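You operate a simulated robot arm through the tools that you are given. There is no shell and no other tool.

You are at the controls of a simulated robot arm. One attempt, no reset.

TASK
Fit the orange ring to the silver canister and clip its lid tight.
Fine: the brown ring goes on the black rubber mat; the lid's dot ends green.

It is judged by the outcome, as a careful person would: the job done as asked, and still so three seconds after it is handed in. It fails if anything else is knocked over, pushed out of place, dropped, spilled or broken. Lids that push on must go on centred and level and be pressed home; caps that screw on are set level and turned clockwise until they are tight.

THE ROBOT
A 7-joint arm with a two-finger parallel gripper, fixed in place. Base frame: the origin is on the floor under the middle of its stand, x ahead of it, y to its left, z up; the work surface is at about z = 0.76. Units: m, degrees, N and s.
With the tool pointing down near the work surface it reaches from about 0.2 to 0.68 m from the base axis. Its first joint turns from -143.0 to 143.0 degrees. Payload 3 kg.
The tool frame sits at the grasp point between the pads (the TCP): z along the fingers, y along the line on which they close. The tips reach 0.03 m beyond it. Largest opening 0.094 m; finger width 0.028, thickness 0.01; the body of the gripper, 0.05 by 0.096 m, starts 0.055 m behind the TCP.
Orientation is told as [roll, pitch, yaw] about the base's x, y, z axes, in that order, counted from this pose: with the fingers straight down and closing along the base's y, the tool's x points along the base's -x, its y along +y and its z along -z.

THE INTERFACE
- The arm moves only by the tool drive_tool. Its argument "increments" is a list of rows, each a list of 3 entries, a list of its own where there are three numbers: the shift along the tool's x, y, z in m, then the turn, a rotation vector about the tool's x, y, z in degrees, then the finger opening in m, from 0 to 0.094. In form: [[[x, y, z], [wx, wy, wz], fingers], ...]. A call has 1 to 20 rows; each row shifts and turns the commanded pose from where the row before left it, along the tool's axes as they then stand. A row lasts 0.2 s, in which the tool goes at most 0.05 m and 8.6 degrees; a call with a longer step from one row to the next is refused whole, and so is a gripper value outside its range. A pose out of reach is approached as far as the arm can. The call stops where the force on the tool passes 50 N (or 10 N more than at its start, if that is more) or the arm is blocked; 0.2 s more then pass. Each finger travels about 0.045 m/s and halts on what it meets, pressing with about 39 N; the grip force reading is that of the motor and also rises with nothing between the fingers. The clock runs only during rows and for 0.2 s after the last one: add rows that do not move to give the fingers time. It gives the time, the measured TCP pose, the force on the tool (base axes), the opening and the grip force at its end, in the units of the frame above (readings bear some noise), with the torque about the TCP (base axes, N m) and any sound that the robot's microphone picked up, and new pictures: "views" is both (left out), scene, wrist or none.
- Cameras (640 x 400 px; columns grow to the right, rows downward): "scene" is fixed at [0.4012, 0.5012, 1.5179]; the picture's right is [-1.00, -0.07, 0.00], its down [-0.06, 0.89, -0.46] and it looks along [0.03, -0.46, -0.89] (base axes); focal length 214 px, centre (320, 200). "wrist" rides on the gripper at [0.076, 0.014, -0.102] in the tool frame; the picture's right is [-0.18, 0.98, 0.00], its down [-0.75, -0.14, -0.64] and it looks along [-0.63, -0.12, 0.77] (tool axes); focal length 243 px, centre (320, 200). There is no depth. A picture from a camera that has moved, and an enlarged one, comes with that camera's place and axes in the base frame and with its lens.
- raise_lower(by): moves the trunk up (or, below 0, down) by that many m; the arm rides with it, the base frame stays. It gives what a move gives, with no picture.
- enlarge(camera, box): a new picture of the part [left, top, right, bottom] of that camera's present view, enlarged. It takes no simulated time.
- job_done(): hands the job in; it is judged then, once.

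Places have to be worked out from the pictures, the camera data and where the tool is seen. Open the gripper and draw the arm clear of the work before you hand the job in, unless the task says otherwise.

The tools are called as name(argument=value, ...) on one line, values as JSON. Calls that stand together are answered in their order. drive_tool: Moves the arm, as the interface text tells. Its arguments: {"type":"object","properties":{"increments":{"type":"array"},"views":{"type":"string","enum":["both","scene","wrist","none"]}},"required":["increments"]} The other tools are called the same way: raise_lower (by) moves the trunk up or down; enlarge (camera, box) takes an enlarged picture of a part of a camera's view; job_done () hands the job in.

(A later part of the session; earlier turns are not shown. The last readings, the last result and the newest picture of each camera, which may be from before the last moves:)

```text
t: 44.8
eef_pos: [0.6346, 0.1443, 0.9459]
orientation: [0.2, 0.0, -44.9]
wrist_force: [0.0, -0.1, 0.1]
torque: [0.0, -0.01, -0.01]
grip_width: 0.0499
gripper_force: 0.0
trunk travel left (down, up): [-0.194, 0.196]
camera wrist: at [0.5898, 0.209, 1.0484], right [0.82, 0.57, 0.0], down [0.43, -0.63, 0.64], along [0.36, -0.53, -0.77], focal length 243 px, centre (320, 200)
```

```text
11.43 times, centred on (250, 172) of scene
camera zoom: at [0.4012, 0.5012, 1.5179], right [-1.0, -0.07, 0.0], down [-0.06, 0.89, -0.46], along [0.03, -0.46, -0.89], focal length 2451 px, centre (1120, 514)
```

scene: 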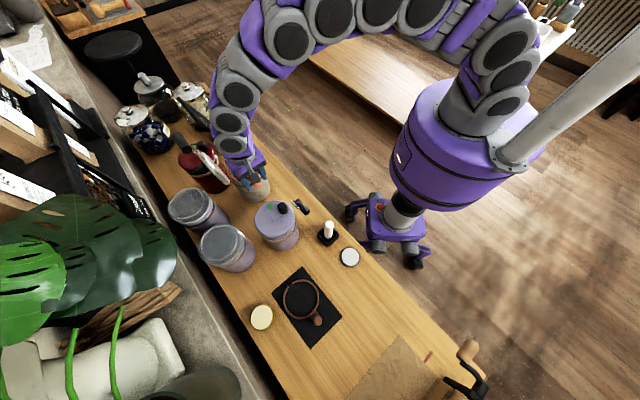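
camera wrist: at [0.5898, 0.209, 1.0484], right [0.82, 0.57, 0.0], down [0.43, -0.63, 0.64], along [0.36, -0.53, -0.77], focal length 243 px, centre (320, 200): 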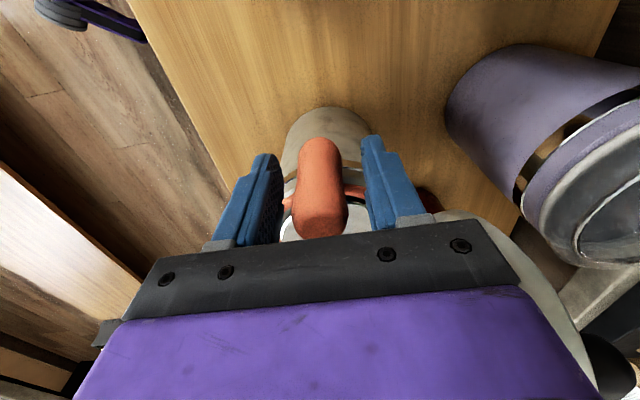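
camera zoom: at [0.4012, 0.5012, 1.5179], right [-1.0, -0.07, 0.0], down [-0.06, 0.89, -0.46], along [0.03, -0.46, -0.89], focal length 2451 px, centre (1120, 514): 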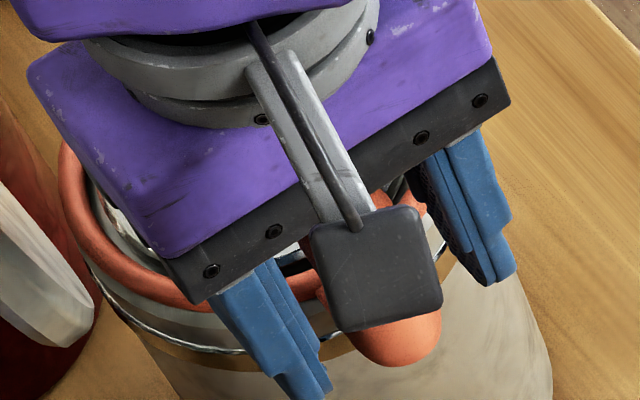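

The ring is released. I rise straight up, clear of the knob, and look at how the ring sits.

drive_tool(increments=[[[0, 0, -0.01], [0, 0, 0], 0.05], [[0, 0, -0.03], [0, 0, 0], 0.05], [[0, 0, -0.04], [0, 0, 0], 0.05], [[0, 0, -0.04], [0, 0, 0], 0.05], [[0.04, 0, 0], [0, 0, 0], 0.05], [[0.04, 0, 0], [0, 0, 0], 0.05], [[0, 0, 0], [0, 0, 0], 0.05]], views="both")

enlarge(camera="wrist", box=[260, 110, 420, 240])

enlarge(camera="scene", box=[180, 125, 290, 205])

```text
t: 46.4
eef_pos: [0.5804, 0.2034, 1.0613]
orientation: [0.2, -0.1, -45.0]
wrist_force: [-0.3, -0.5, -0.6]
torque: [0.01, 0.01, 0.01]
grip_width: 0.0499
gripper_force: 0.1
trunk travel left (down, up): [-0.194, 0.196]
camera wrist: at [0.5353, 0.2664, 1.1647], right [0.82, 0.57, 0.0], down [0.43, -0.63, 0.64], along [0.36, -0.53, -0.77], focal length 243 px, centre (320, 200)
```

scene: 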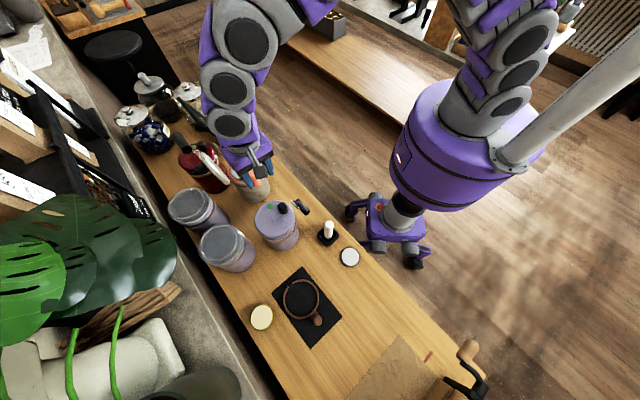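
wrist: 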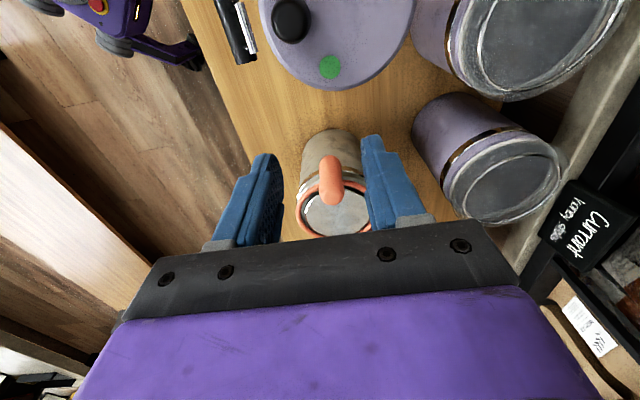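

```text
3.08 times, centred on (340, 175) of wrist
camera zoom: at [0.5353, 0.2664, 1.1647], right [0.82, 0.57, 0.0], down [0.43, -0.63, 0.64], along [0.36, -0.53, -0.77], focal length 746 px, centre (258, 277)
```

zoom: 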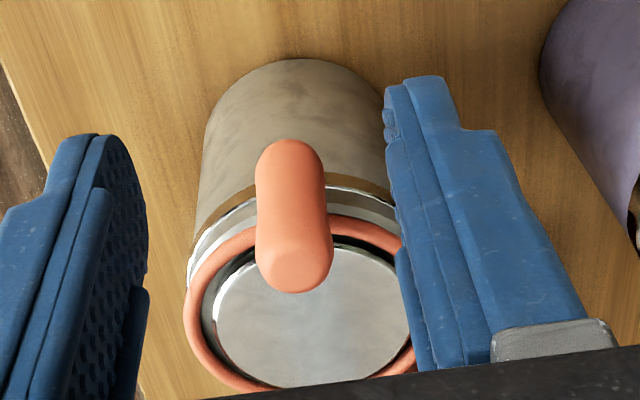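

```text
5.00 times, centred on (235, 165) of scene
camera zoom: at [0.4012, 0.5012, 1.5179], right [-1.0, -0.07, 0.0], down [-0.06, 0.89, -0.46], along [0.03, -0.46, -0.89], focal length 1072 px, centre (745, 375)
```

zoom: 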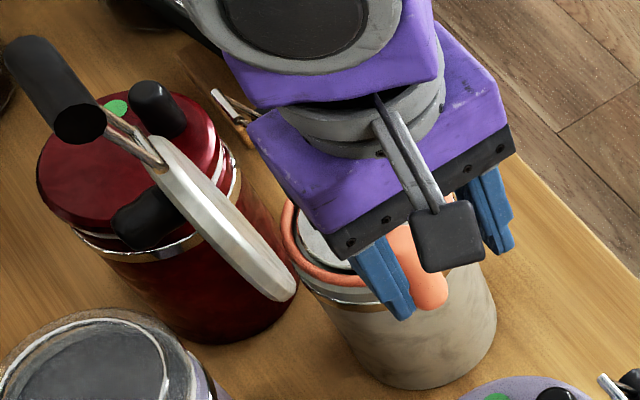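

The orange ring sits flat around the neck and is well centred. Now the lid: I draw the arm back towards the robot so both cameras can see the lid, hinge and clip.

drive_tool(increments=[[[0, 0, -0.04], [0, 0, 0], 0.05], [[0, -0.04, -0.04], [0, 0, 0], 0.05], [[0, -0.045, -0.02], [0, 0, 0], 0.05], [[0, -0.045, 0], [0, 0, 0], 0.05], [[0, -0.045, 0], [0, 0, -8], 0.05], [[0, 0, 0], [0, 0, -8], 0.05], [[0, 0, 0], [0, 0, -8], 0.05], [[0, 0, 0], [0, 0, -8], 0.05], [[0, 0, 0], [0, 0, -8], 0.05], [[0, 0, 0], [0, 0, 0], 0.05]], views="both")

enlarge(camera="scene", box=[170, 120, 282, 200])

```text
refused: row 2 steps farther than a row can; nothing moved
```

```text
5.00 times, centred on (226, 160) of scene
camera zoom: at [0.4012, 0.5012, 1.5179], right [-1.0, -0.07, 0.0], down [-0.06, 0.89, -0.46], along [0.03, -0.46, -0.89], focal length 1072 px, centre (790, 400)
```

zoom: 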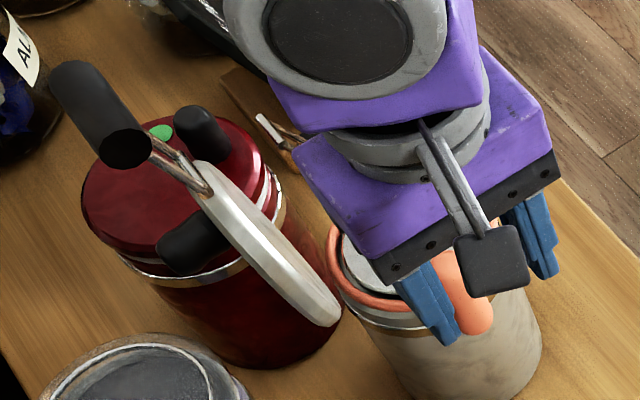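

One row was too long, so the call was refused whole and nothing moved. I resend it with smaller steps.

drive_tool(increments=[[[0, 0, -0.04], [0, 0, 0], 0.05], [[0, -0.02, -0.035], [0, 0, 0], 0.05], [[0, -0.04, -0.02], [0, 0, 0], 0.05], [[0, -0.045, 0], [0, 0, 0], 0.05], [[0, -0.045, 0], [0, 0, 0], 0.05], [[0, -0.03, 0], [0, 0, 0], 0.05], [[0, 0, 0], [0, 0, -8], 0.05], [[0, 0, 0], [0, 0, -8], 0.05], [[0, 0, 0], [0, 0, -8], 0.05], [[0, 0, 0], [0, 0, -8], 0.05], [[0, 0, 0], [0, 0, -8], 0.05], [[0, 0, 0], [0, 0, 0], 0.05]], views="both")

enlarge(camera="scene", box=[170, 120, 282, 200])

enlarge(camera="wrist", box=[200, 0, 480, 240])

```text
t: 49.0
eef_pos: [0.4496, 0.0751, 1.1604]
orientation: [0.1, -0.1, -4.9]
wrist_force: [0.2, 0.6, -0.3]
torque: [-0.01, -0.01, 0.0]
grip_width: 0.0501
gripper_force: 0.0
trunk travel left (down, up): [-0.194, 0.196]
camera wrist: at [0.3742, 0.0956, 1.2629], right [0.27, 0.96, 0.0], down [0.74, -0.21, 0.64], along [0.62, -0.17, -0.77], focal length 243 px, centre (320, 200)
```

scene: 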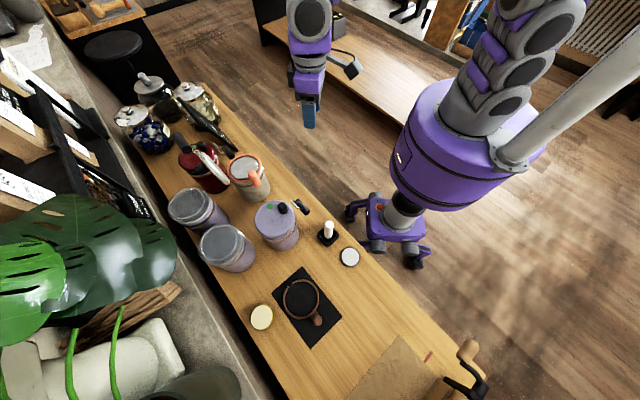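
wrist: 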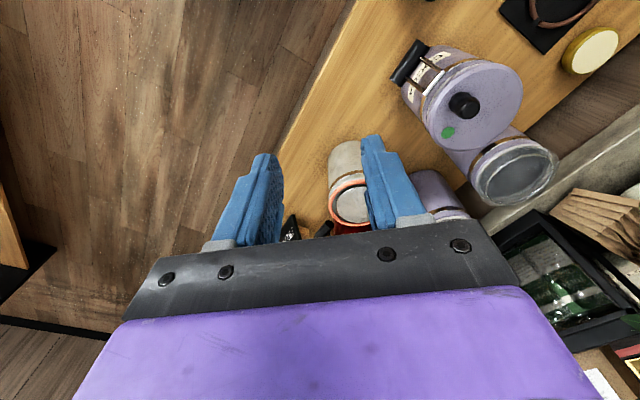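

```text
5.00 times, centred on (226, 160) of scene
camera zoom: at [0.4012, 0.5012, 1.5179], right [-1.0, -0.07, 0.0], down [-0.06, 0.89, -0.46], along [0.03, -0.46, -0.89], focal length 1072 px, centre (790, 400)
```

zoom: 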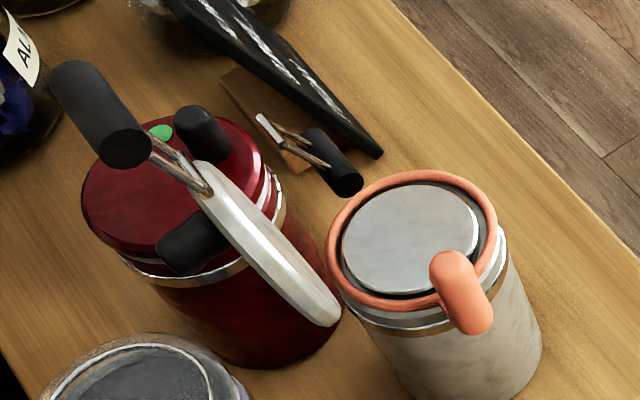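

```text
1.67 times, centred on (340, 120) of wrist
camera zoom: at [0.3742, 0.0956, 1.2629], right [0.27, 0.96, 0.0], down [0.74, -0.21, 0.64], along [0.62, -0.17, -0.77], focal length 404 px, centre (287, 333)
```

zoom: 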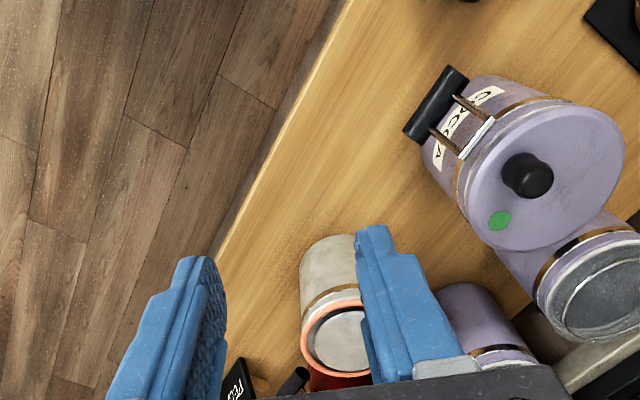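

The orange ring is fitted around the neck. The lid stands open leaning back about 15°, edge-on to the scene camera, with its clip handle at the top and its knob on the back. I'll go round to the mat side at a safe height for an edge-on close view, which also tests the reach out there.

drive_tool(increments=[[[0, 0, 0], [0, 0, 8], 0.05], [[0, 0, 0], [0, 0, 8], 0.05], [[0, 0, 0], [0, 0, 8], 0.05], [[0, 0, 0], [0, 0, 8], 0.05], [[0, 0, 0], [0, 0, 8], 0.05], [[-0.0066, 0.0395, 0], [0, 0, 0], 0.05], [[-0.0066, 0.0395, 0], [0, 0, 0], 0.05], [[-0.0066, 0.0395, 0], [0, 0, 0], 0.05], [[-0.0066, 0.0395, 0], [0, 0, 0], 0.05], [[-0.0066, 0.0395, 0], [0, 0, 0], 0.05], [[-0.0066, 0.0395, 0], [0, 0, 0], 0.05], [[-0.0066, 0.0395, 0], [0, 0, 0], 0.05], [[0, 0, 0], [0, 0, 0], 0.05]], views="both")

enlarge(camera="wrist", box=[200, 60, 440, 240])

```text
t: 51.8
eef_pos: [0.6758, 0.2372, 1.1585]
orientation: [0.1, -0.1, -45.0]
wrist_force: [0.0, -0.8, -0.4]
torque: [0.01, -0.01, -0.02]
grip_width: 0.0499
gripper_force: 0.1
trunk travel left (down, up): [-0.194, 0.196]
camera wrist: at [0.6309, 0.302, 1.2617], right [0.83, 0.56, 0.0], down [0.43, -0.63, 0.64], along [0.37, -0.53, -0.77], focal length 243 px, centre (320, 200)
```

scene: 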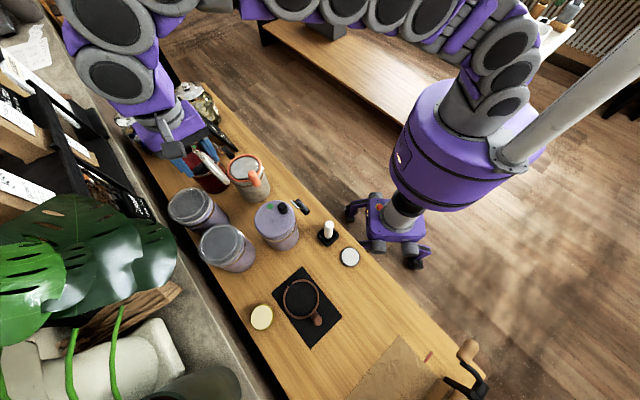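
wrist: 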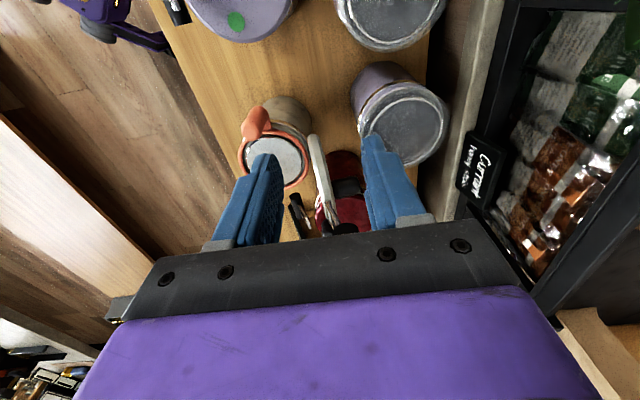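

```text
2.22 times, centred on (320, 150) of wrist
camera zoom: at [0.6309, 0.302, 1.2617], right [0.83, 0.56, 0.0], down [0.43, -0.63, 0.64], along [0.37, -0.53, -0.77], focal length 539 px, centre (320, 311)
```

zoom: 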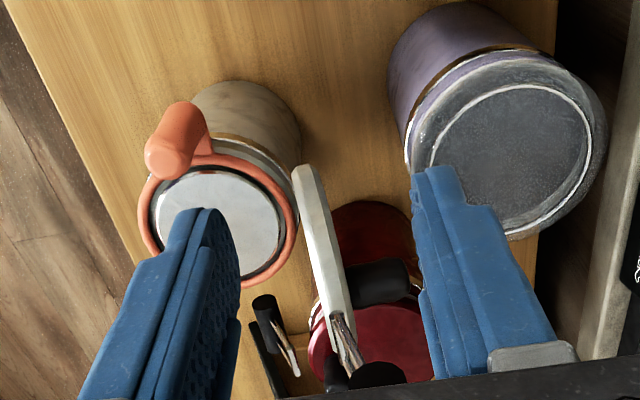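

Reach is fine out here. Edge-on, the lid is about 15 mm thick and leans about 7° past upright, with its centre near z ≈ 0.996 and the knob and clip on the far side. I'll tilt the tool 45° in the lid's plane, so the open fingers can loosely straddle the lid's edge on this side and guide it down both ways.

drive_tool(increments=[[[0, -0.0136, 0], [0, 0, 0], 0.05], [[0, 0, 0], [0, -7.5, 0], 0.05], [[0, 0, 0], [0, -7.5, 0], 0.05], [[0, 0, 0], [0, -7.5, 0], 0.05], [[0, 0, 0], [0, -7.5, 0], 0.05], [[0, 0, 0], [0, -7.5, 0], 0.05], [[0, 0, 0], [0, -7.5, 0], 0.05], [[0, 0, 0], [0, 0, 0], 0.05]], views="both")

enlarge(camera="wrist", box=[200, 60, 440, 240])

```text
t: 53.6
eef_pos: [0.6688, 0.227, 1.16]
orientation: [0.4, -45.2, -45.2]
wrist_force: [-0.5, 1.3, -0.4]
torque: [0.01, 0.02, -0.01]
grip_width: 0.0502
gripper_force: 0.1
trunk travel left (down, up): [-0.194, 0.196]
camera wrist: at [0.5885, 0.3273, 1.1799], right [0.79, 0.6, 0.13], down [-0.05, -0.16, 0.99], along [0.62, -0.78, -0.1], focal length 243 px, centre (320, 200)
```

scene: 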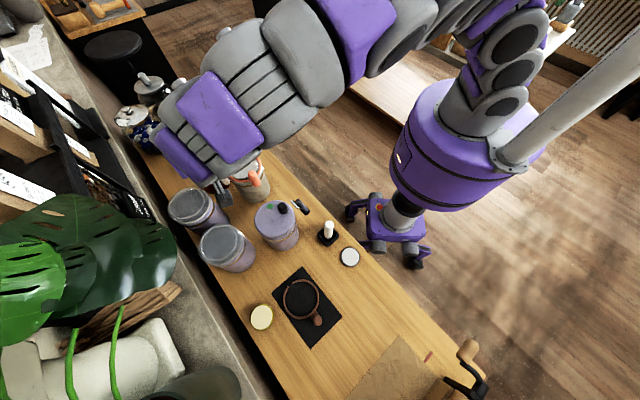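
wrist: 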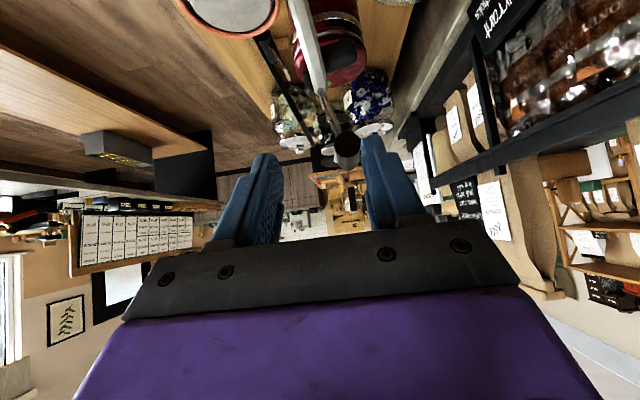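

```text
2.22 times, centred on (320, 150) of wrist
camera zoom: at [0.5885, 0.3273, 1.1799], right [0.79, 0.6, 0.13], down [-0.05, -0.16, 0.99], along [0.62, -0.78, -0.1], focal length 539 px, centre (320, 311)
```

zoom: 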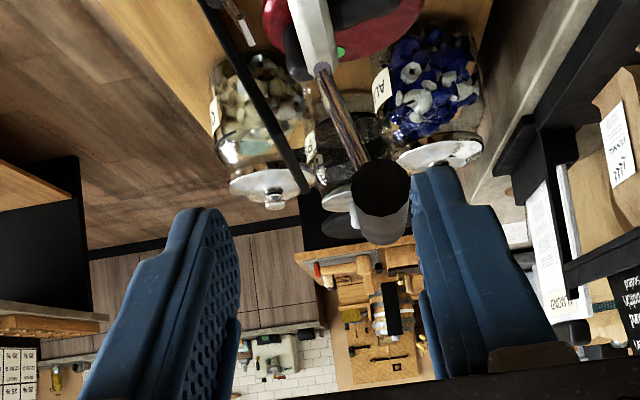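

The view down the lid confirms the handle's near end at a height of about 1.12, clear of my approach line. I lower 5 cm, then advance along the fingers so they straddle the lid's upper edge, stopping part-way to check.

drive_tool(increments=[[[0.0182, 0, 0.0182], [0, 0, 0], 0.05], [[0.0182, 0, 0.0182], [0, 0, 0], 0.05], [[0, 0, 0.02], [0, 0, 0], 0.05], [[0, 0, 0.015], [0, 0, 0], 0.05], [[0, 0, 0], [0, 0, 0], 0.05]], views="both")

enlarge(camera="wrist", box=[200, 60, 440, 240])

enlarge(camera="scene", box=[170, 120, 282, 200])

```text
t: 54.8
eef_pos: [0.6857, 0.2139, 1.0828]
orientation: [0.3, -45.0, -45.3]
wrist_force: [-1.1, 0.2, 0.4]
torque: [0.03, 0.01, 0.01]
grip_width: 0.0501
gripper_force: 0.0
trunk travel left (down, up): [-0.194, 0.196]
camera wrist: at [0.6055, 0.3126, 1.1015], right [0.79, 0.6, 0.13], down [-0.05, -0.16, 0.99], along [0.62, -0.78, -0.1], focal length 243 px, centre (320, 200)
```

scene: 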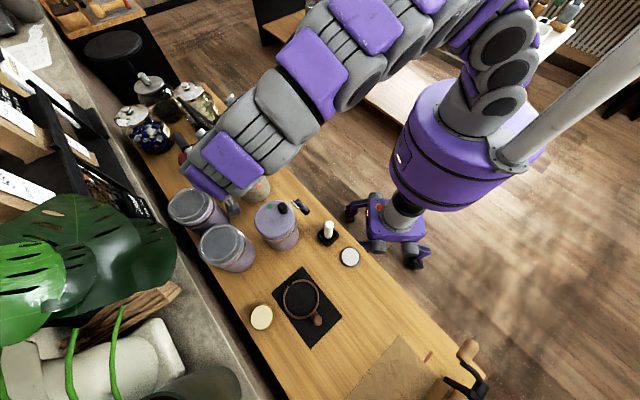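
wrist: 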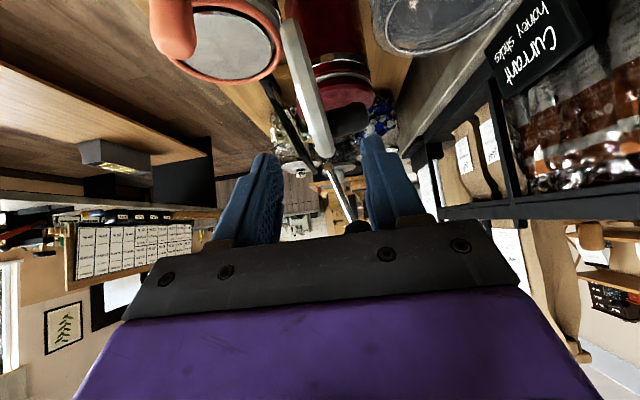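

```text
2.22 times, centred on (320, 150) of wrist
camera zoom: at [0.6055, 0.3126, 1.1015], right [0.79, 0.6, 0.13], down [-0.05, -0.16, 0.99], along [0.62, -0.78, -0.1], focal length 539 px, centre (320, 311)
```

zoom: 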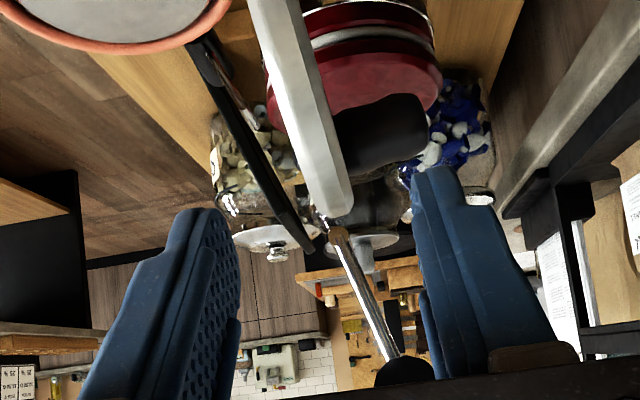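

```text
5.00 times, centred on (226, 160) of scene
camera zoom: at [0.4012, 0.5012, 1.5179], right [-1.0, -0.07, 0.0], down [-0.06, 0.89, -0.46], along [0.03, -0.46, -0.89], focal length 1072 px, centre (790, 400)
```

zoom: 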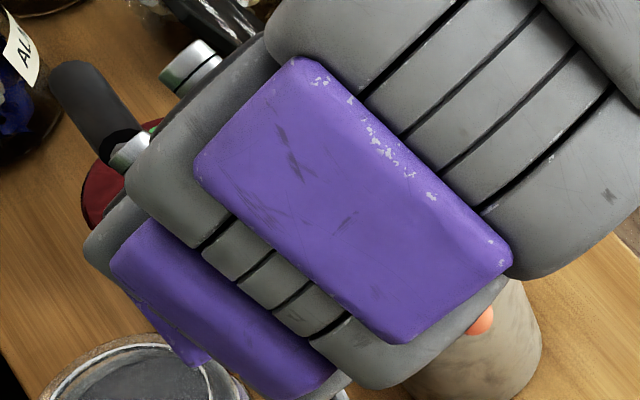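

The lid's edge is between the open fingers, with the knob beyond the back finger's reach. I advance 5 cm more along the fingers to overlap the rim by about 13 mm.

drive_tool(increments=[[[0, 0, 0.015], [0, 0, 0], 0.05], [[0, 0, 0.015], [0, 0, 0], 0.05], [[0, 0, 0.01], [0, 0, 0], 0.05], [[0, 0, 0.01], [0, 0, 0], 0.05], [[0, 0, 0], [0, 0, 0], 0.05]], views="both")

enlarge(camera="wrist", box=[200, 60, 440, 240])

```text
t: 56.0
eef_pos: [0.7117, 0.1858, 1.0483]
orientation: [0.2, -45.0, -45.0]
wrist_force: [0.2, -0.4, 0.3]
torque: [-0.01, 0.0, -0.02]
grip_width: 0.05
gripper_force: 0.0
trunk travel left (down, up): [-0.194, 0.196]
camera wrist: at [0.6314, 0.2849, 1.0679], right [0.79, 0.6, 0.13], down [-0.05, -0.16, 0.99], along [0.62, -0.78, -0.1], focal length 243 px, centre (320, 200)
```

scene: 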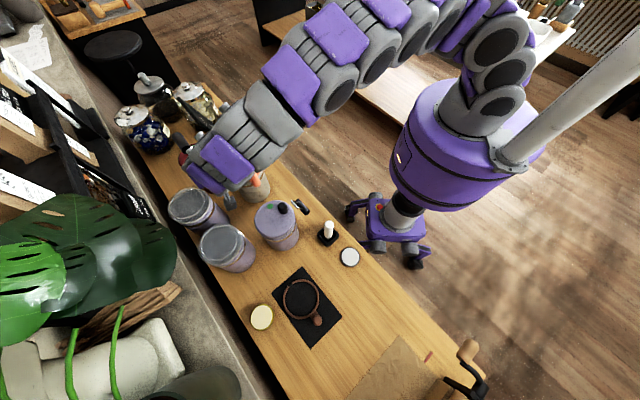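
wrist: 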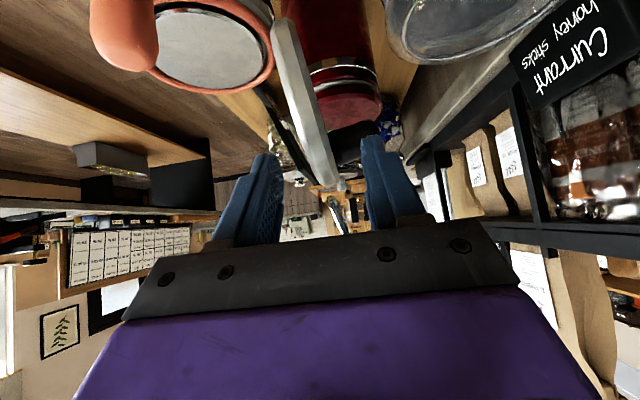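

```text
2.22 times, centred on (320, 150) of wrist
camera zoom: at [0.6314, 0.2849, 1.0679], right [0.79, 0.6, 0.13], down [-0.05, -0.16, 0.99], along [0.62, -0.78, -0.1], focal length 539 px, centre (320, 311)
```

zoom: 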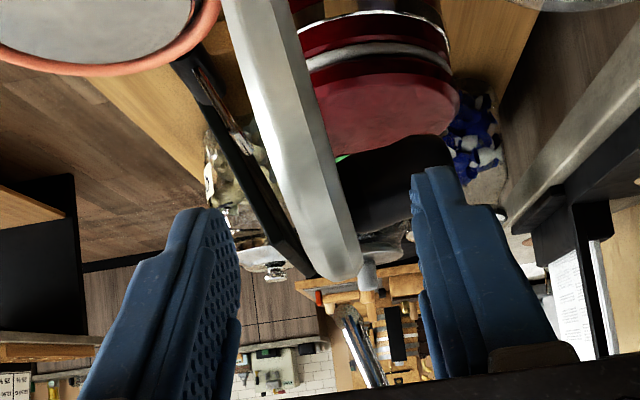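

The fingers straddle the lid's upper side edge with nothing touching. I narrow the opening to 34 mm around the 15 mm lid, then begin swinging about the hinge (near 70 mm behind the canister axis, z ≈ 0.927), 15° first.

drive_tool(increments=[[[0, 0, 0], [0, 0, 0], 0.042], [[0, 0, 0], [0, 0, 0], 0.034], [[-0.0007, -0.0106, -0.0007], [-3.536, 0, 3.536], 0.034], [[-0.0007, -0.0106, -0.0007], [-3.536, 0, 3.536], 0.034], [[-0.0007, -0.0106, -0.0007], [-3.536, 0, 3.536], 0.034], [[0, 0, 0], [0, 0, 0], 0.034]], views="both")

enlarge(camera="wrist", box=[200, 60, 440, 240])

```text
t: 57.4
eef_pos: [0.6897, 0.1625, 1.0512]
orientation: [21.2, -43.0, -59.7]
wrist_force: [-1.7, 3.1, 4.8]
torque: [0.06, -0.05, 0.13]
grip_width: 0.0351
gripper_force: 0.8
trunk travel left (down, up): [-0.194, 0.196]
camera wrist: at [0.6049, 0.259, 1.072], right [0.74, 0.56, 0.38], down [-0.22, -0.34, 0.91], along [0.64, -0.76, -0.12], focal length 243 px, centre (320, 200)
```

scene: 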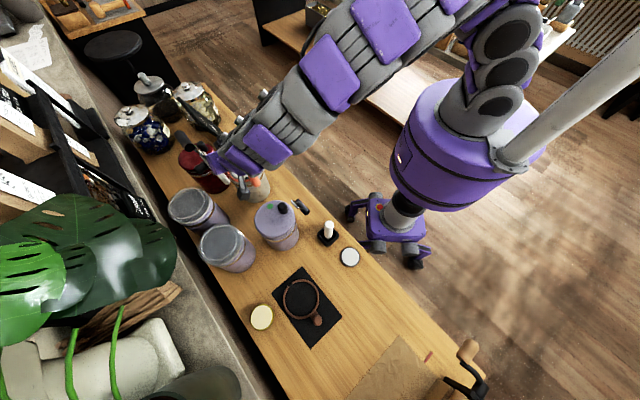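
wrist: 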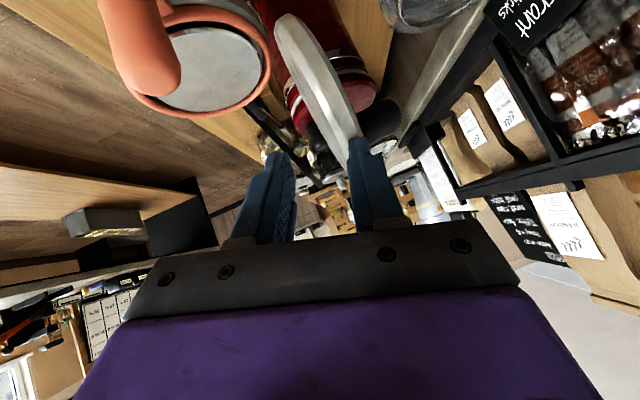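

```text
2.22 times, centred on (320, 150) of wrist
camera zoom: at [0.6049, 0.259, 1.072], right [0.74, 0.56, 0.38], down [-0.22, -0.34, 0.91], along [0.64, -0.76, -0.12], focal length 539 px, centre (320, 311)
```

zoom: 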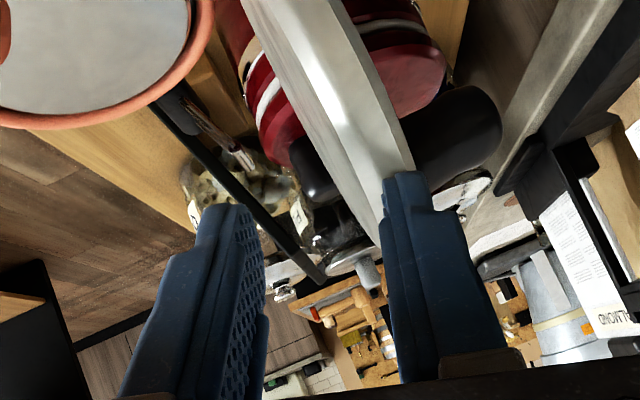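

The back finger now touches the lid's outer face (about 6 N). I continue 10° more along the arc and watch whether the lid follows.

drive_tool(increments=[[[-0.0007, -0.0106, -0.0007], [-2.8, 0, 2.8], 0.034], [[-0.0007, -0.0106, -0.0007], [-2.8, 0, 2.8], 0.034], [[0, 0, 0], [0, 0, 0], 0.034]], views="both")

enlarge(camera="wrist", box=[200, 60, 440, 240])

enlarge(camera="scene", box=[170, 120, 282, 200])

```text
t: 58.2
eef_pos: [0.674, 0.1492, 1.0471]
orientation: [31.3, -40.5, -66.5]
wrist_force: [-9.6, 6.1, 9.6]
torque: [0.1, -0.09, 0.4]
grip_width: 0.0352
gripper_force: 0.8
trunk travel left (down, up): [-0.194, 0.196]
camera wrist: at [0.5872, 0.2418, 1.0697], right [0.69, 0.51, 0.51], down [-0.31, -0.42, 0.85], along [0.65, -0.75, -0.13], focal length 243 px, centre (320, 200)
```

scene: 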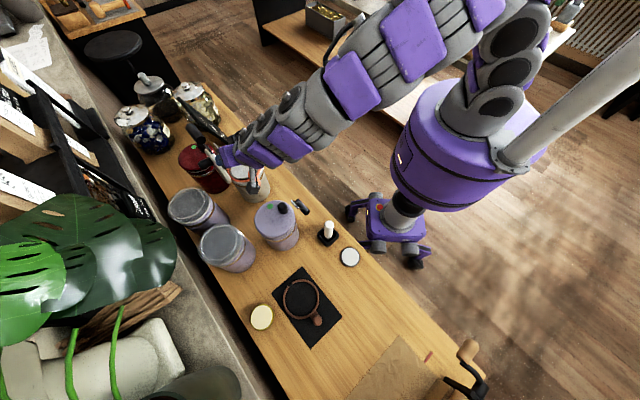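
wrist: 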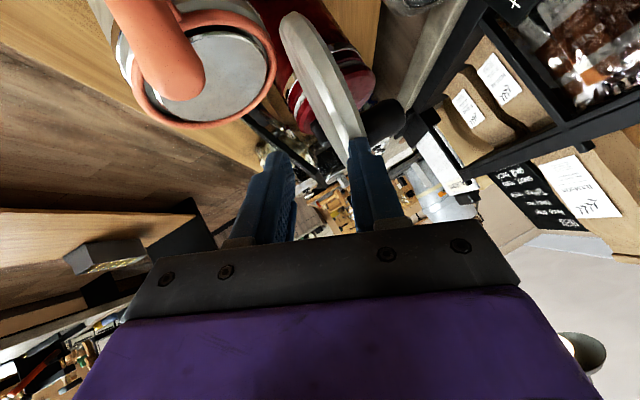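

```text
2.22 times, centred on (320, 150) of wrist
camera zoom: at [0.5872, 0.2418, 1.0697], right [0.69, 0.51, 0.51], down [-0.31, -0.42, 0.85], along [0.65, -0.75, -0.13], focal length 539 px, centre (320, 311)
```

zoom: 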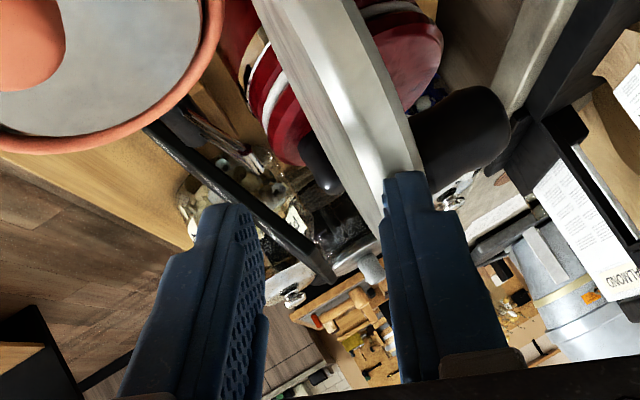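

```text
5.00 times, centred on (226, 160) of scene
camera zoom: at [0.4012, 0.5012, 1.5179], right [-1.0, -0.07, 0.0], down [-0.06, 0.89, -0.46], along [0.03, -0.46, -0.89], focal length 1072 px, centre (790, 400)
```

zoom: 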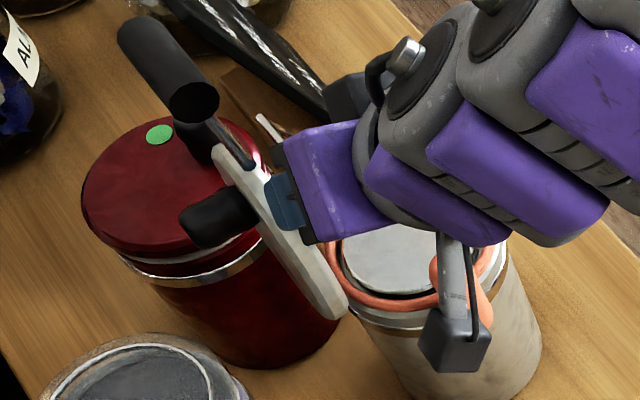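

The lid follows. The reaction (about 15 N, directed back along the fingers) suggests the back fingertip is pressing on the side of the lid's knob, so I back off 9 mm along the fingers and check that it vanishes.

drive_tool(increments=[[[0, 0, -0.0045], [0, 0, 0], 0.034], [[0, 0, -0.0045], [0, 0, 0], 0.034], [[0, 0, 0], [0, 0, 0], 0.034]], views="both")

enlarge(camera="wrist", box=[240, 60, 440, 200])

enlarge(camera="scene", box=[180, 120, 276, 190])

```text
t: 59.0
eef_pos: [0.6682, 0.1518, 1.0501]
orientation: [31.2, -40.5, -66.4]
wrist_force: [0.3, 0.4, 0.1]
torque: [0.01, 0.03, 0.01]
grip_width: 0.034
gripper_force: 0.0
trunk travel left (down, up): [-0.194, 0.196]
camera wrist: at [0.5824, 0.2456, 1.0735], right [0.69, 0.51, 0.51], down [-0.31, -0.42, 0.85], along [0.65, -0.75, -0.13], focal length 243 px, centre (320, 200)
```

scene: 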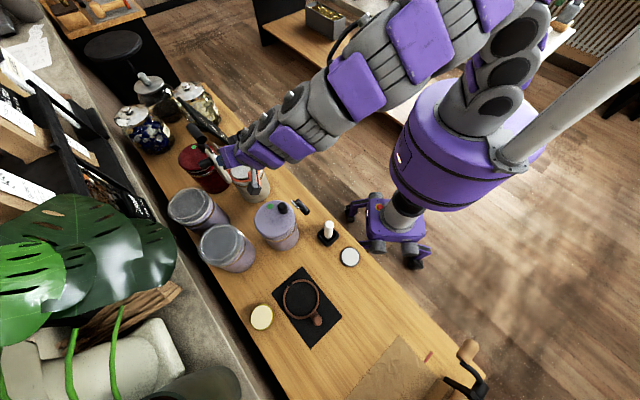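
wrist: 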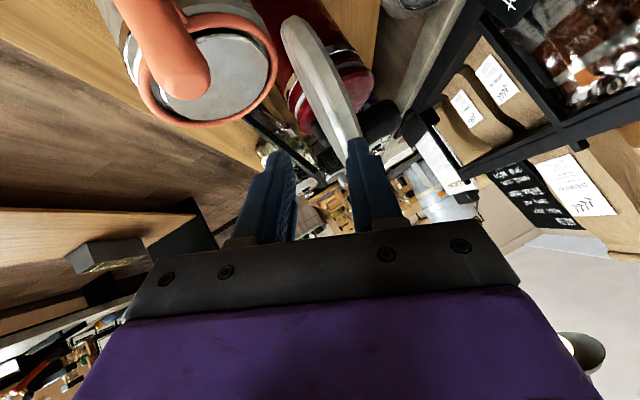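

```text
2.86 times, centred on (340, 130) of wrist
camera zoom: at [0.5824, 0.2456, 1.0735], right [0.69, 0.51, 0.51], down [-0.31, -0.42, 0.85], along [0.65, -0.75, -0.13], focal length 693 px, centre (263, 400)
```

zoom: 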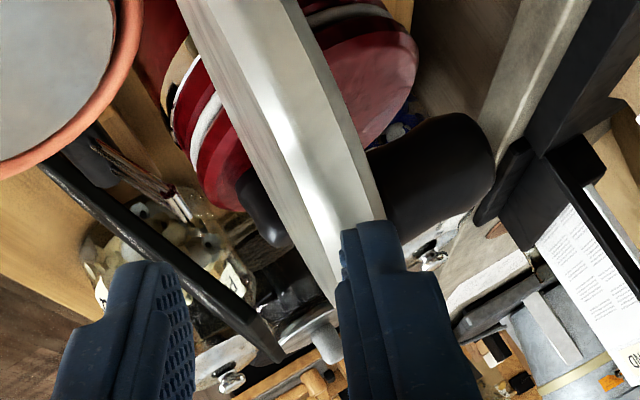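

```text
5.71 times, centred on (228, 155) of scene
camera zoom: at [0.4012, 0.5012, 1.5179], right [-1.0, -0.07, 0.0], down [-0.06, 0.89, -0.46], along [0.03, -0.46, -0.89], focal length 1226 px, centre (846, 457)
```

zoom: 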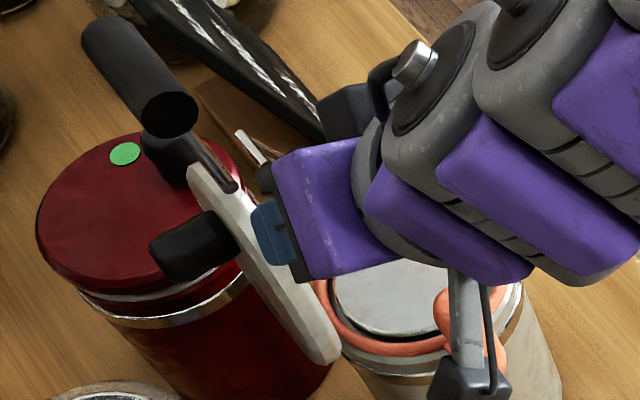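

The reaction is gone and the lid has turned to about 80°. I wait a second without moving to see whether the lid stays put or falls on its own.

drive_tool(increments=[[[0, 0, 0], [0, 0, 0], 0.034], [[0, 0, 0], [0, 0, 0], 0.034], [[0, 0, 0], [0, 0, 0], 0.034], [[0, 0, 0], [0, 0, 0], 0.034], [[0, 0, 0], [0, 0, 0], 0.034]], views="wrist")

enlarge(camera="wrist", box=[240, 60, 440, 200])

```text
t: 60.2
eef_pos: [0.6679, 0.1515, 1.0502]
orientation: [31.3, -40.6, -66.4]
wrist_force: [0.3, 0.3, 0.5]
torque: [-0.03, 0.02, -0.03]
grip_width: 0.034
gripper_force: 0.0
trunk travel left (down, up): [-0.194, 0.196]
camera wrist: at [0.5821, 0.2454, 1.0737], right [0.69, 0.51, 0.51], down [-0.31, -0.42, 0.85], along [0.65, -0.75, -0.13], focal length 243 px, centre (320, 200)
```

wrist: 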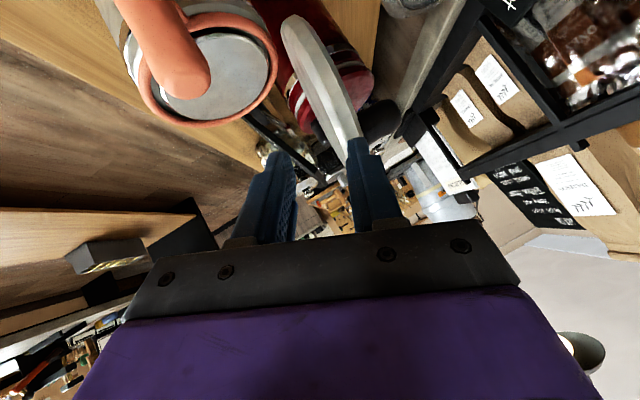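

```text
2.86 times, centred on (340, 130) of wrist
camera zoom: at [0.5821, 0.2454, 1.0737], right [0.69, 0.51, 0.51], down [-0.31, -0.42, 0.85], along [0.65, -0.75, -0.13], focal length 693 px, centre (263, 400)
```

zoom: 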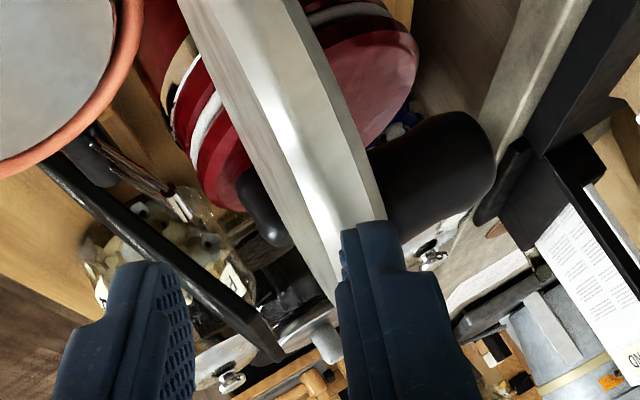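

The lid stays where it is put: the hinge has friction. I carry on swinging along the arc, 20° more.

drive_tool(increments=[[[-0.00046, -0.01123, -0.00046], [-3.536, 0, 3.536], 0.034], [[-0.00046, -0.01123, -0.00046], [-3.536, 0, 3.536], 0.034], [[-0.00046, -0.01123, -0.00046], [-3.536, 0, 3.536], 0.034], [[-0.00046, -0.01123, -0.00046], [-3.536, 0, 3.536], 0.034], [[0, 0, 0], [0, 0, 0], 0.034]], views="both")

enlarge(camera="wrist", box=[220, 40, 440, 200])

enlarge(camera="scene", box=[180, 120, 276, 190])

```text
t: 61.4
eef_pos: [0.7064, 0.1791, 1.0978]
orientation: [51.1, -31.1, -79.0]
wrist_force: [-0.5, 0.7, -0.4]
torque: [0.01, -0.02, 0.02]
grip_width: 0.0338
gripper_force: 0.0
out of reach, approached as far as the arm can: row 2, 3, 4
trunk travel left (down, up): [-0.194, 0.196]
camera wrist: at [0.616, 0.2678, 1.1229], right [0.56, 0.35, 0.75], down [-0.48, -0.6, 0.64], along [0.67, -0.72, -0.16], focal length 243 px, centre (320, 200)
```

scene: 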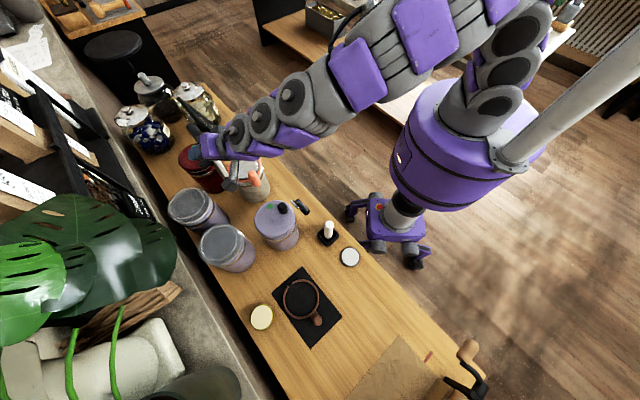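
wrist: 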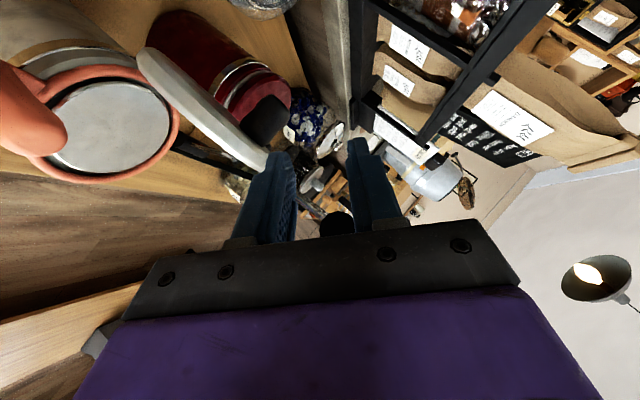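

```text
2.50 times, centred on (330, 120) of wrist
camera zoom: at [0.616, 0.2678, 1.1229], right [0.56, 0.35, 0.75], down [-0.48, -0.6, 0.64], along [0.67, -0.72, -0.16], focal length 606 px, centre (295, 400)
```

zoom: 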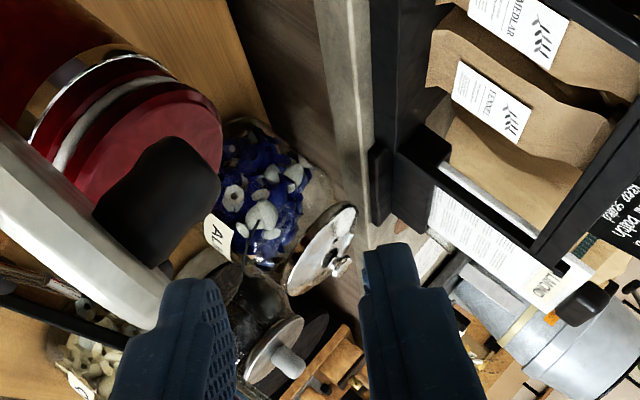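

```text
5.71 times, centred on (228, 155) of scene
camera zoom: at [0.4012, 0.5012, 1.5179], right [-1.0, -0.07, 0.0], down [-0.06, 0.89, -0.46], along [0.03, -0.46, -0.89], focal length 1226 px, centre (846, 457)
```

zoom: 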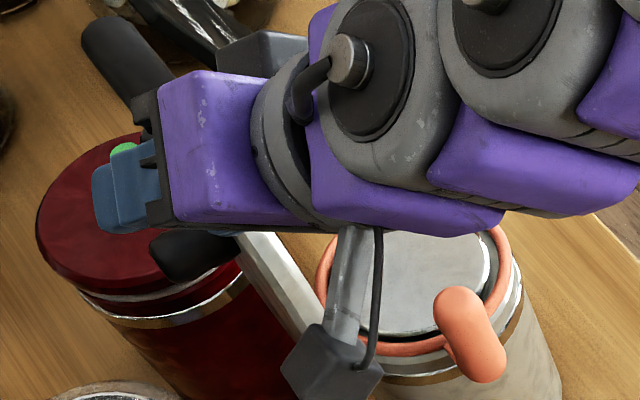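

That pose ran into the arm's reach limit, and the tool drifted up and back off the lid; there is no contact force. The hinge holds by friction, so cradling isn't needed. I withdraw sideways and upward while undoing the last rotation, then reassess.

drive_tool(increments=[[[0.0048, 0.017, -0.0306], [3.536, 0, -3.536], 0.034], [[0.0048, 0.016, -0.0306], [3.536, 0, -3.536], 0.034], [[0.0048, 0.014, -0.0306], [3.536, 0, -3.536], 0.034], [[0.0048, 0.012, -0.0306], [3.536, 0, -3.536], 0.034], [[0, 0, 0], [0, 0, 0], 0.034]], views="both")

enlarge(camera="scene", box=[180, 120, 276, 190])

```text
t: 62.6
eef_pos: [0.6401, 0.2522, 1.1903]
orientation: [31.0, -40.6, -66.4]
wrist_force: [0.7, 1.1, 0.6]
torque: [0.0, 0.03, -0.02]
grip_width: 0.0341
gripper_force: 0.0
trunk travel left (down, up): [-0.194, 0.196]
camera wrist: at [0.553, 0.3447, 1.2131], right [0.7, 0.51, 0.5], down [-0.31, -0.42, 0.85], along [0.65, -0.75, -0.14], focal length 243 px, centre (320, 200)
```

scene: 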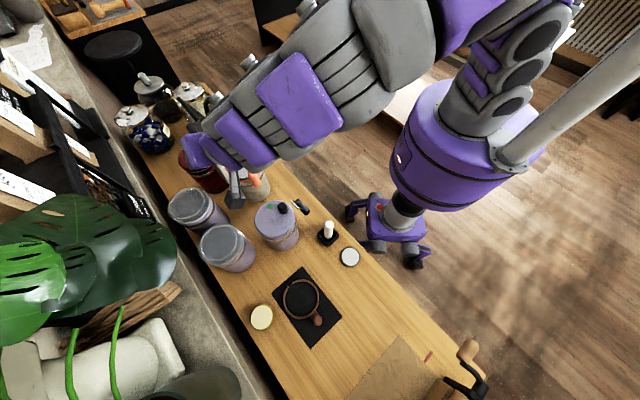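
wrist: 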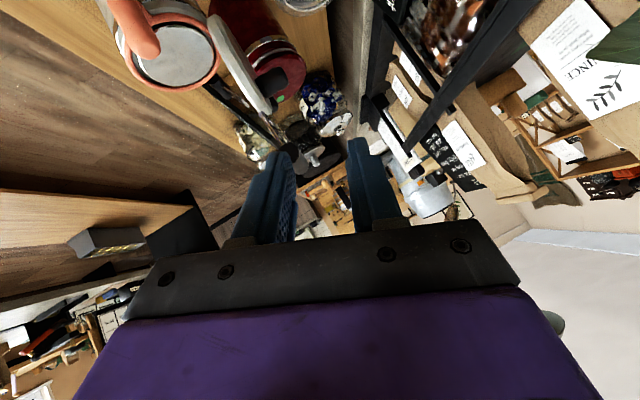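

```text
5.71 times, centred on (228, 155) of scene
camera zoom: at [0.4012, 0.5012, 1.5179], right [-1.0, -0.07, 0.0], down [-0.06, 0.89, -0.46], along [0.03, -0.46, -0.89], focal length 1226 px, centre (846, 457)
```

zoom: 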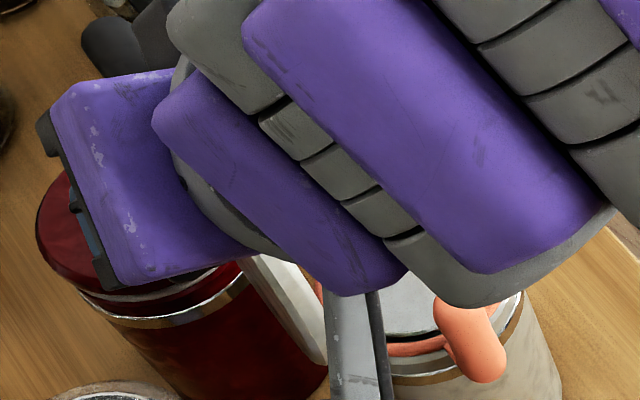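

The tool is clear and the lid has stayed at about 80°. New approach: fingers closed like a stick, tilted 45° but not rotating further, pushing the lid's outer face down from behind. I undo the rotation, close the fingers and line up behind the lid.

drive_tool(increments=[[[0, 0, 0], [5.395, 0, -5.395], 0.02], [[0, 0, 0], [5.395, 0, -5.395], 0.01], [[0, 0, 0], [5.395, 0, -5.395], 0.0], [[0, 0, 0], [0, 0, 0], 0.0], [[0, 0, 0], [0, 0, 0], 0.0]], views="both")

enlarge(camera="wrist", box=[180, 0, 460, 200])

```text
t: 63.8
eef_pos: [0.6394, 0.2519, 1.19]
orientation: [0.2, -45.0, -45.1]
wrist_force: [-0.8, 0.0, -0.3]
torque: [-0.01, -0.01, -0.01]
grip_width: 0.0001
gripper_force: 33.1
trunk travel left (down, up): [-0.194, 0.196]
camera wrist: at [0.5589, 0.3513, 1.2087], right [0.79, 0.6, 0.13], down [-0.05, -0.16, 0.99], along [0.62, -0.78, -0.1], focal length 243 px, centre (320, 200)
```

scene: 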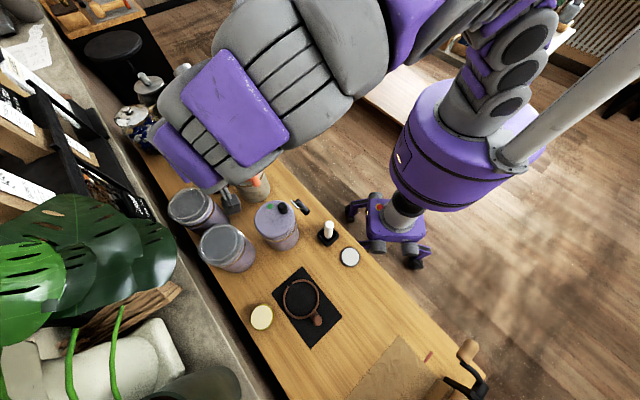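
wrist: 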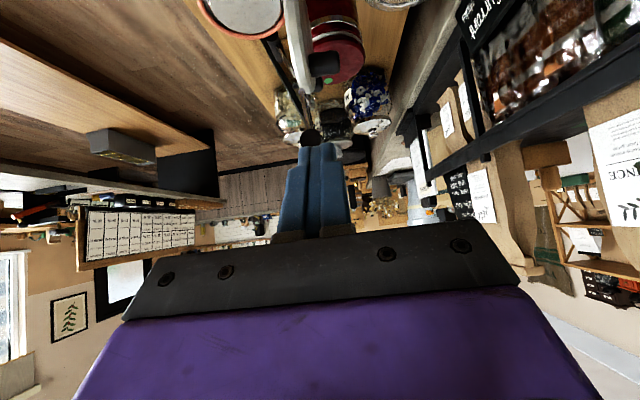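

```text
2.00 times, centred on (320, 100) of wrist
camera zoom: at [0.5589, 0.3513, 1.2087], right [0.79, 0.6, 0.13], down [-0.05, -0.16, 0.99], along [0.62, -0.78, -0.1], focal length 485 px, centre (320, 400)
```

zoom: 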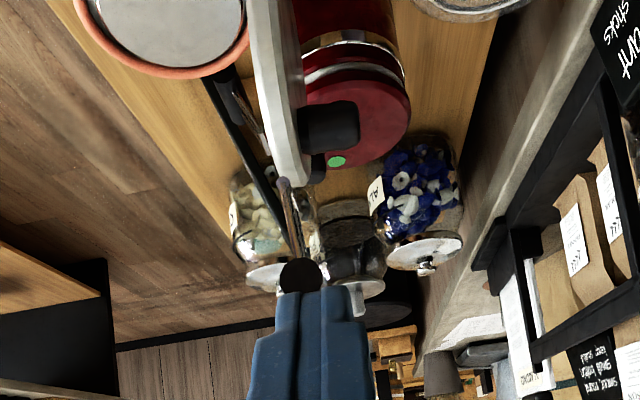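

The lid is now at about 85° with its top rim near z = 1.05. I shift 10 mm back so the stick passes behind the lid's outer face, lower, and advance along the fingers.

drive_tool(increments=[[[0, 0.01, 0], [0, 0, 0], 0.0], [[0.0307, 0, 0.0307], [0, 0, 0], 0.0], [[0, 0, 0.035], [0, 0, 0], 0.0], [[0, 0, 0.035], [0, 0, 0], 0.0], [[0, 0, 0.03], [0, 0, 0], 0.0], [[0, 0, 0], [0, 0, 0], 0.0]], views="both")

enlarge(camera="wrist", box=[200, 20, 440, 200])

```text
t: 65.2
eef_pos: [0.6955, 0.2052, 1.0737]
orientation: [0.4, -45.2, -45.2]
wrist_force: [-0.7, 0.1, 0.8]
torque: [0.01, -0.01, 0.0]
grip_width: 0.0
gripper_force: 33.1
trunk travel left (down, up): [-0.194, 0.196]
camera wrist: at [0.6154, 0.3043, 1.0933], right [0.79, 0.6, 0.13], down [-0.05, -0.16, 0.99], along [0.62, -0.78, -0.1], focal length 243 px, centre (320, 200)
```

scene: 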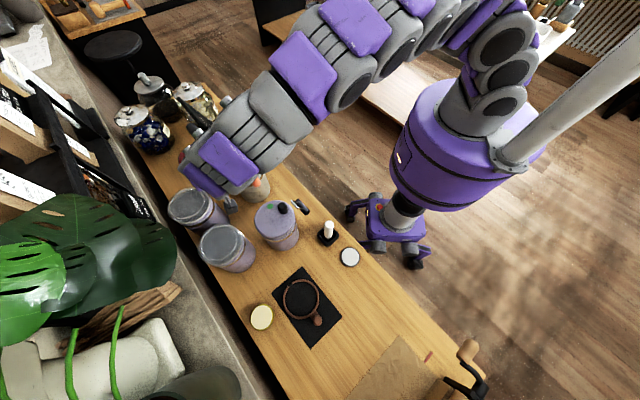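
wrist: 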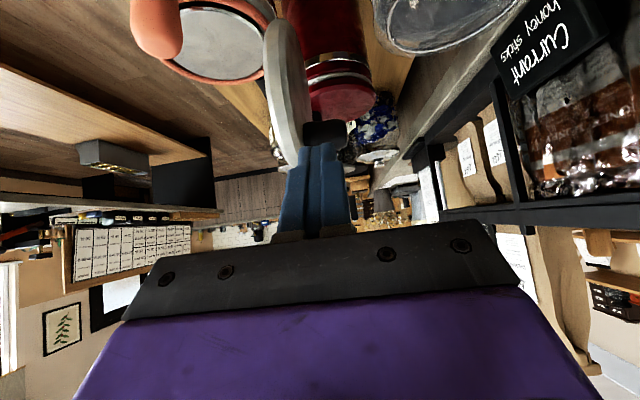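

```text
2.22 times, centred on (320, 110) of wrist
camera zoom: at [0.6154, 0.3043, 1.0933], right [0.79, 0.6, 0.13], down [-0.05, -0.16, 0.99], along [0.62, -0.78, -0.1], focal length 539 px, centre (320, 400)
```

zoom: 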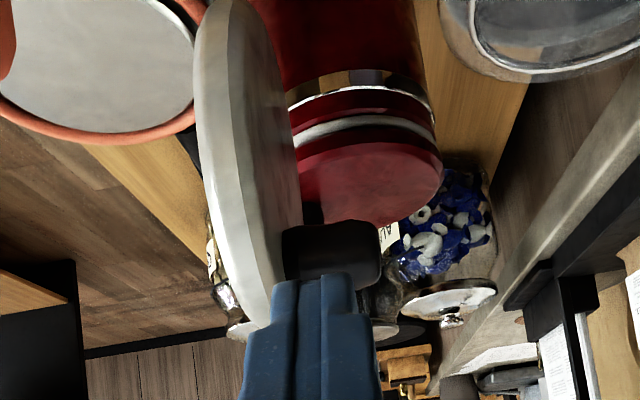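

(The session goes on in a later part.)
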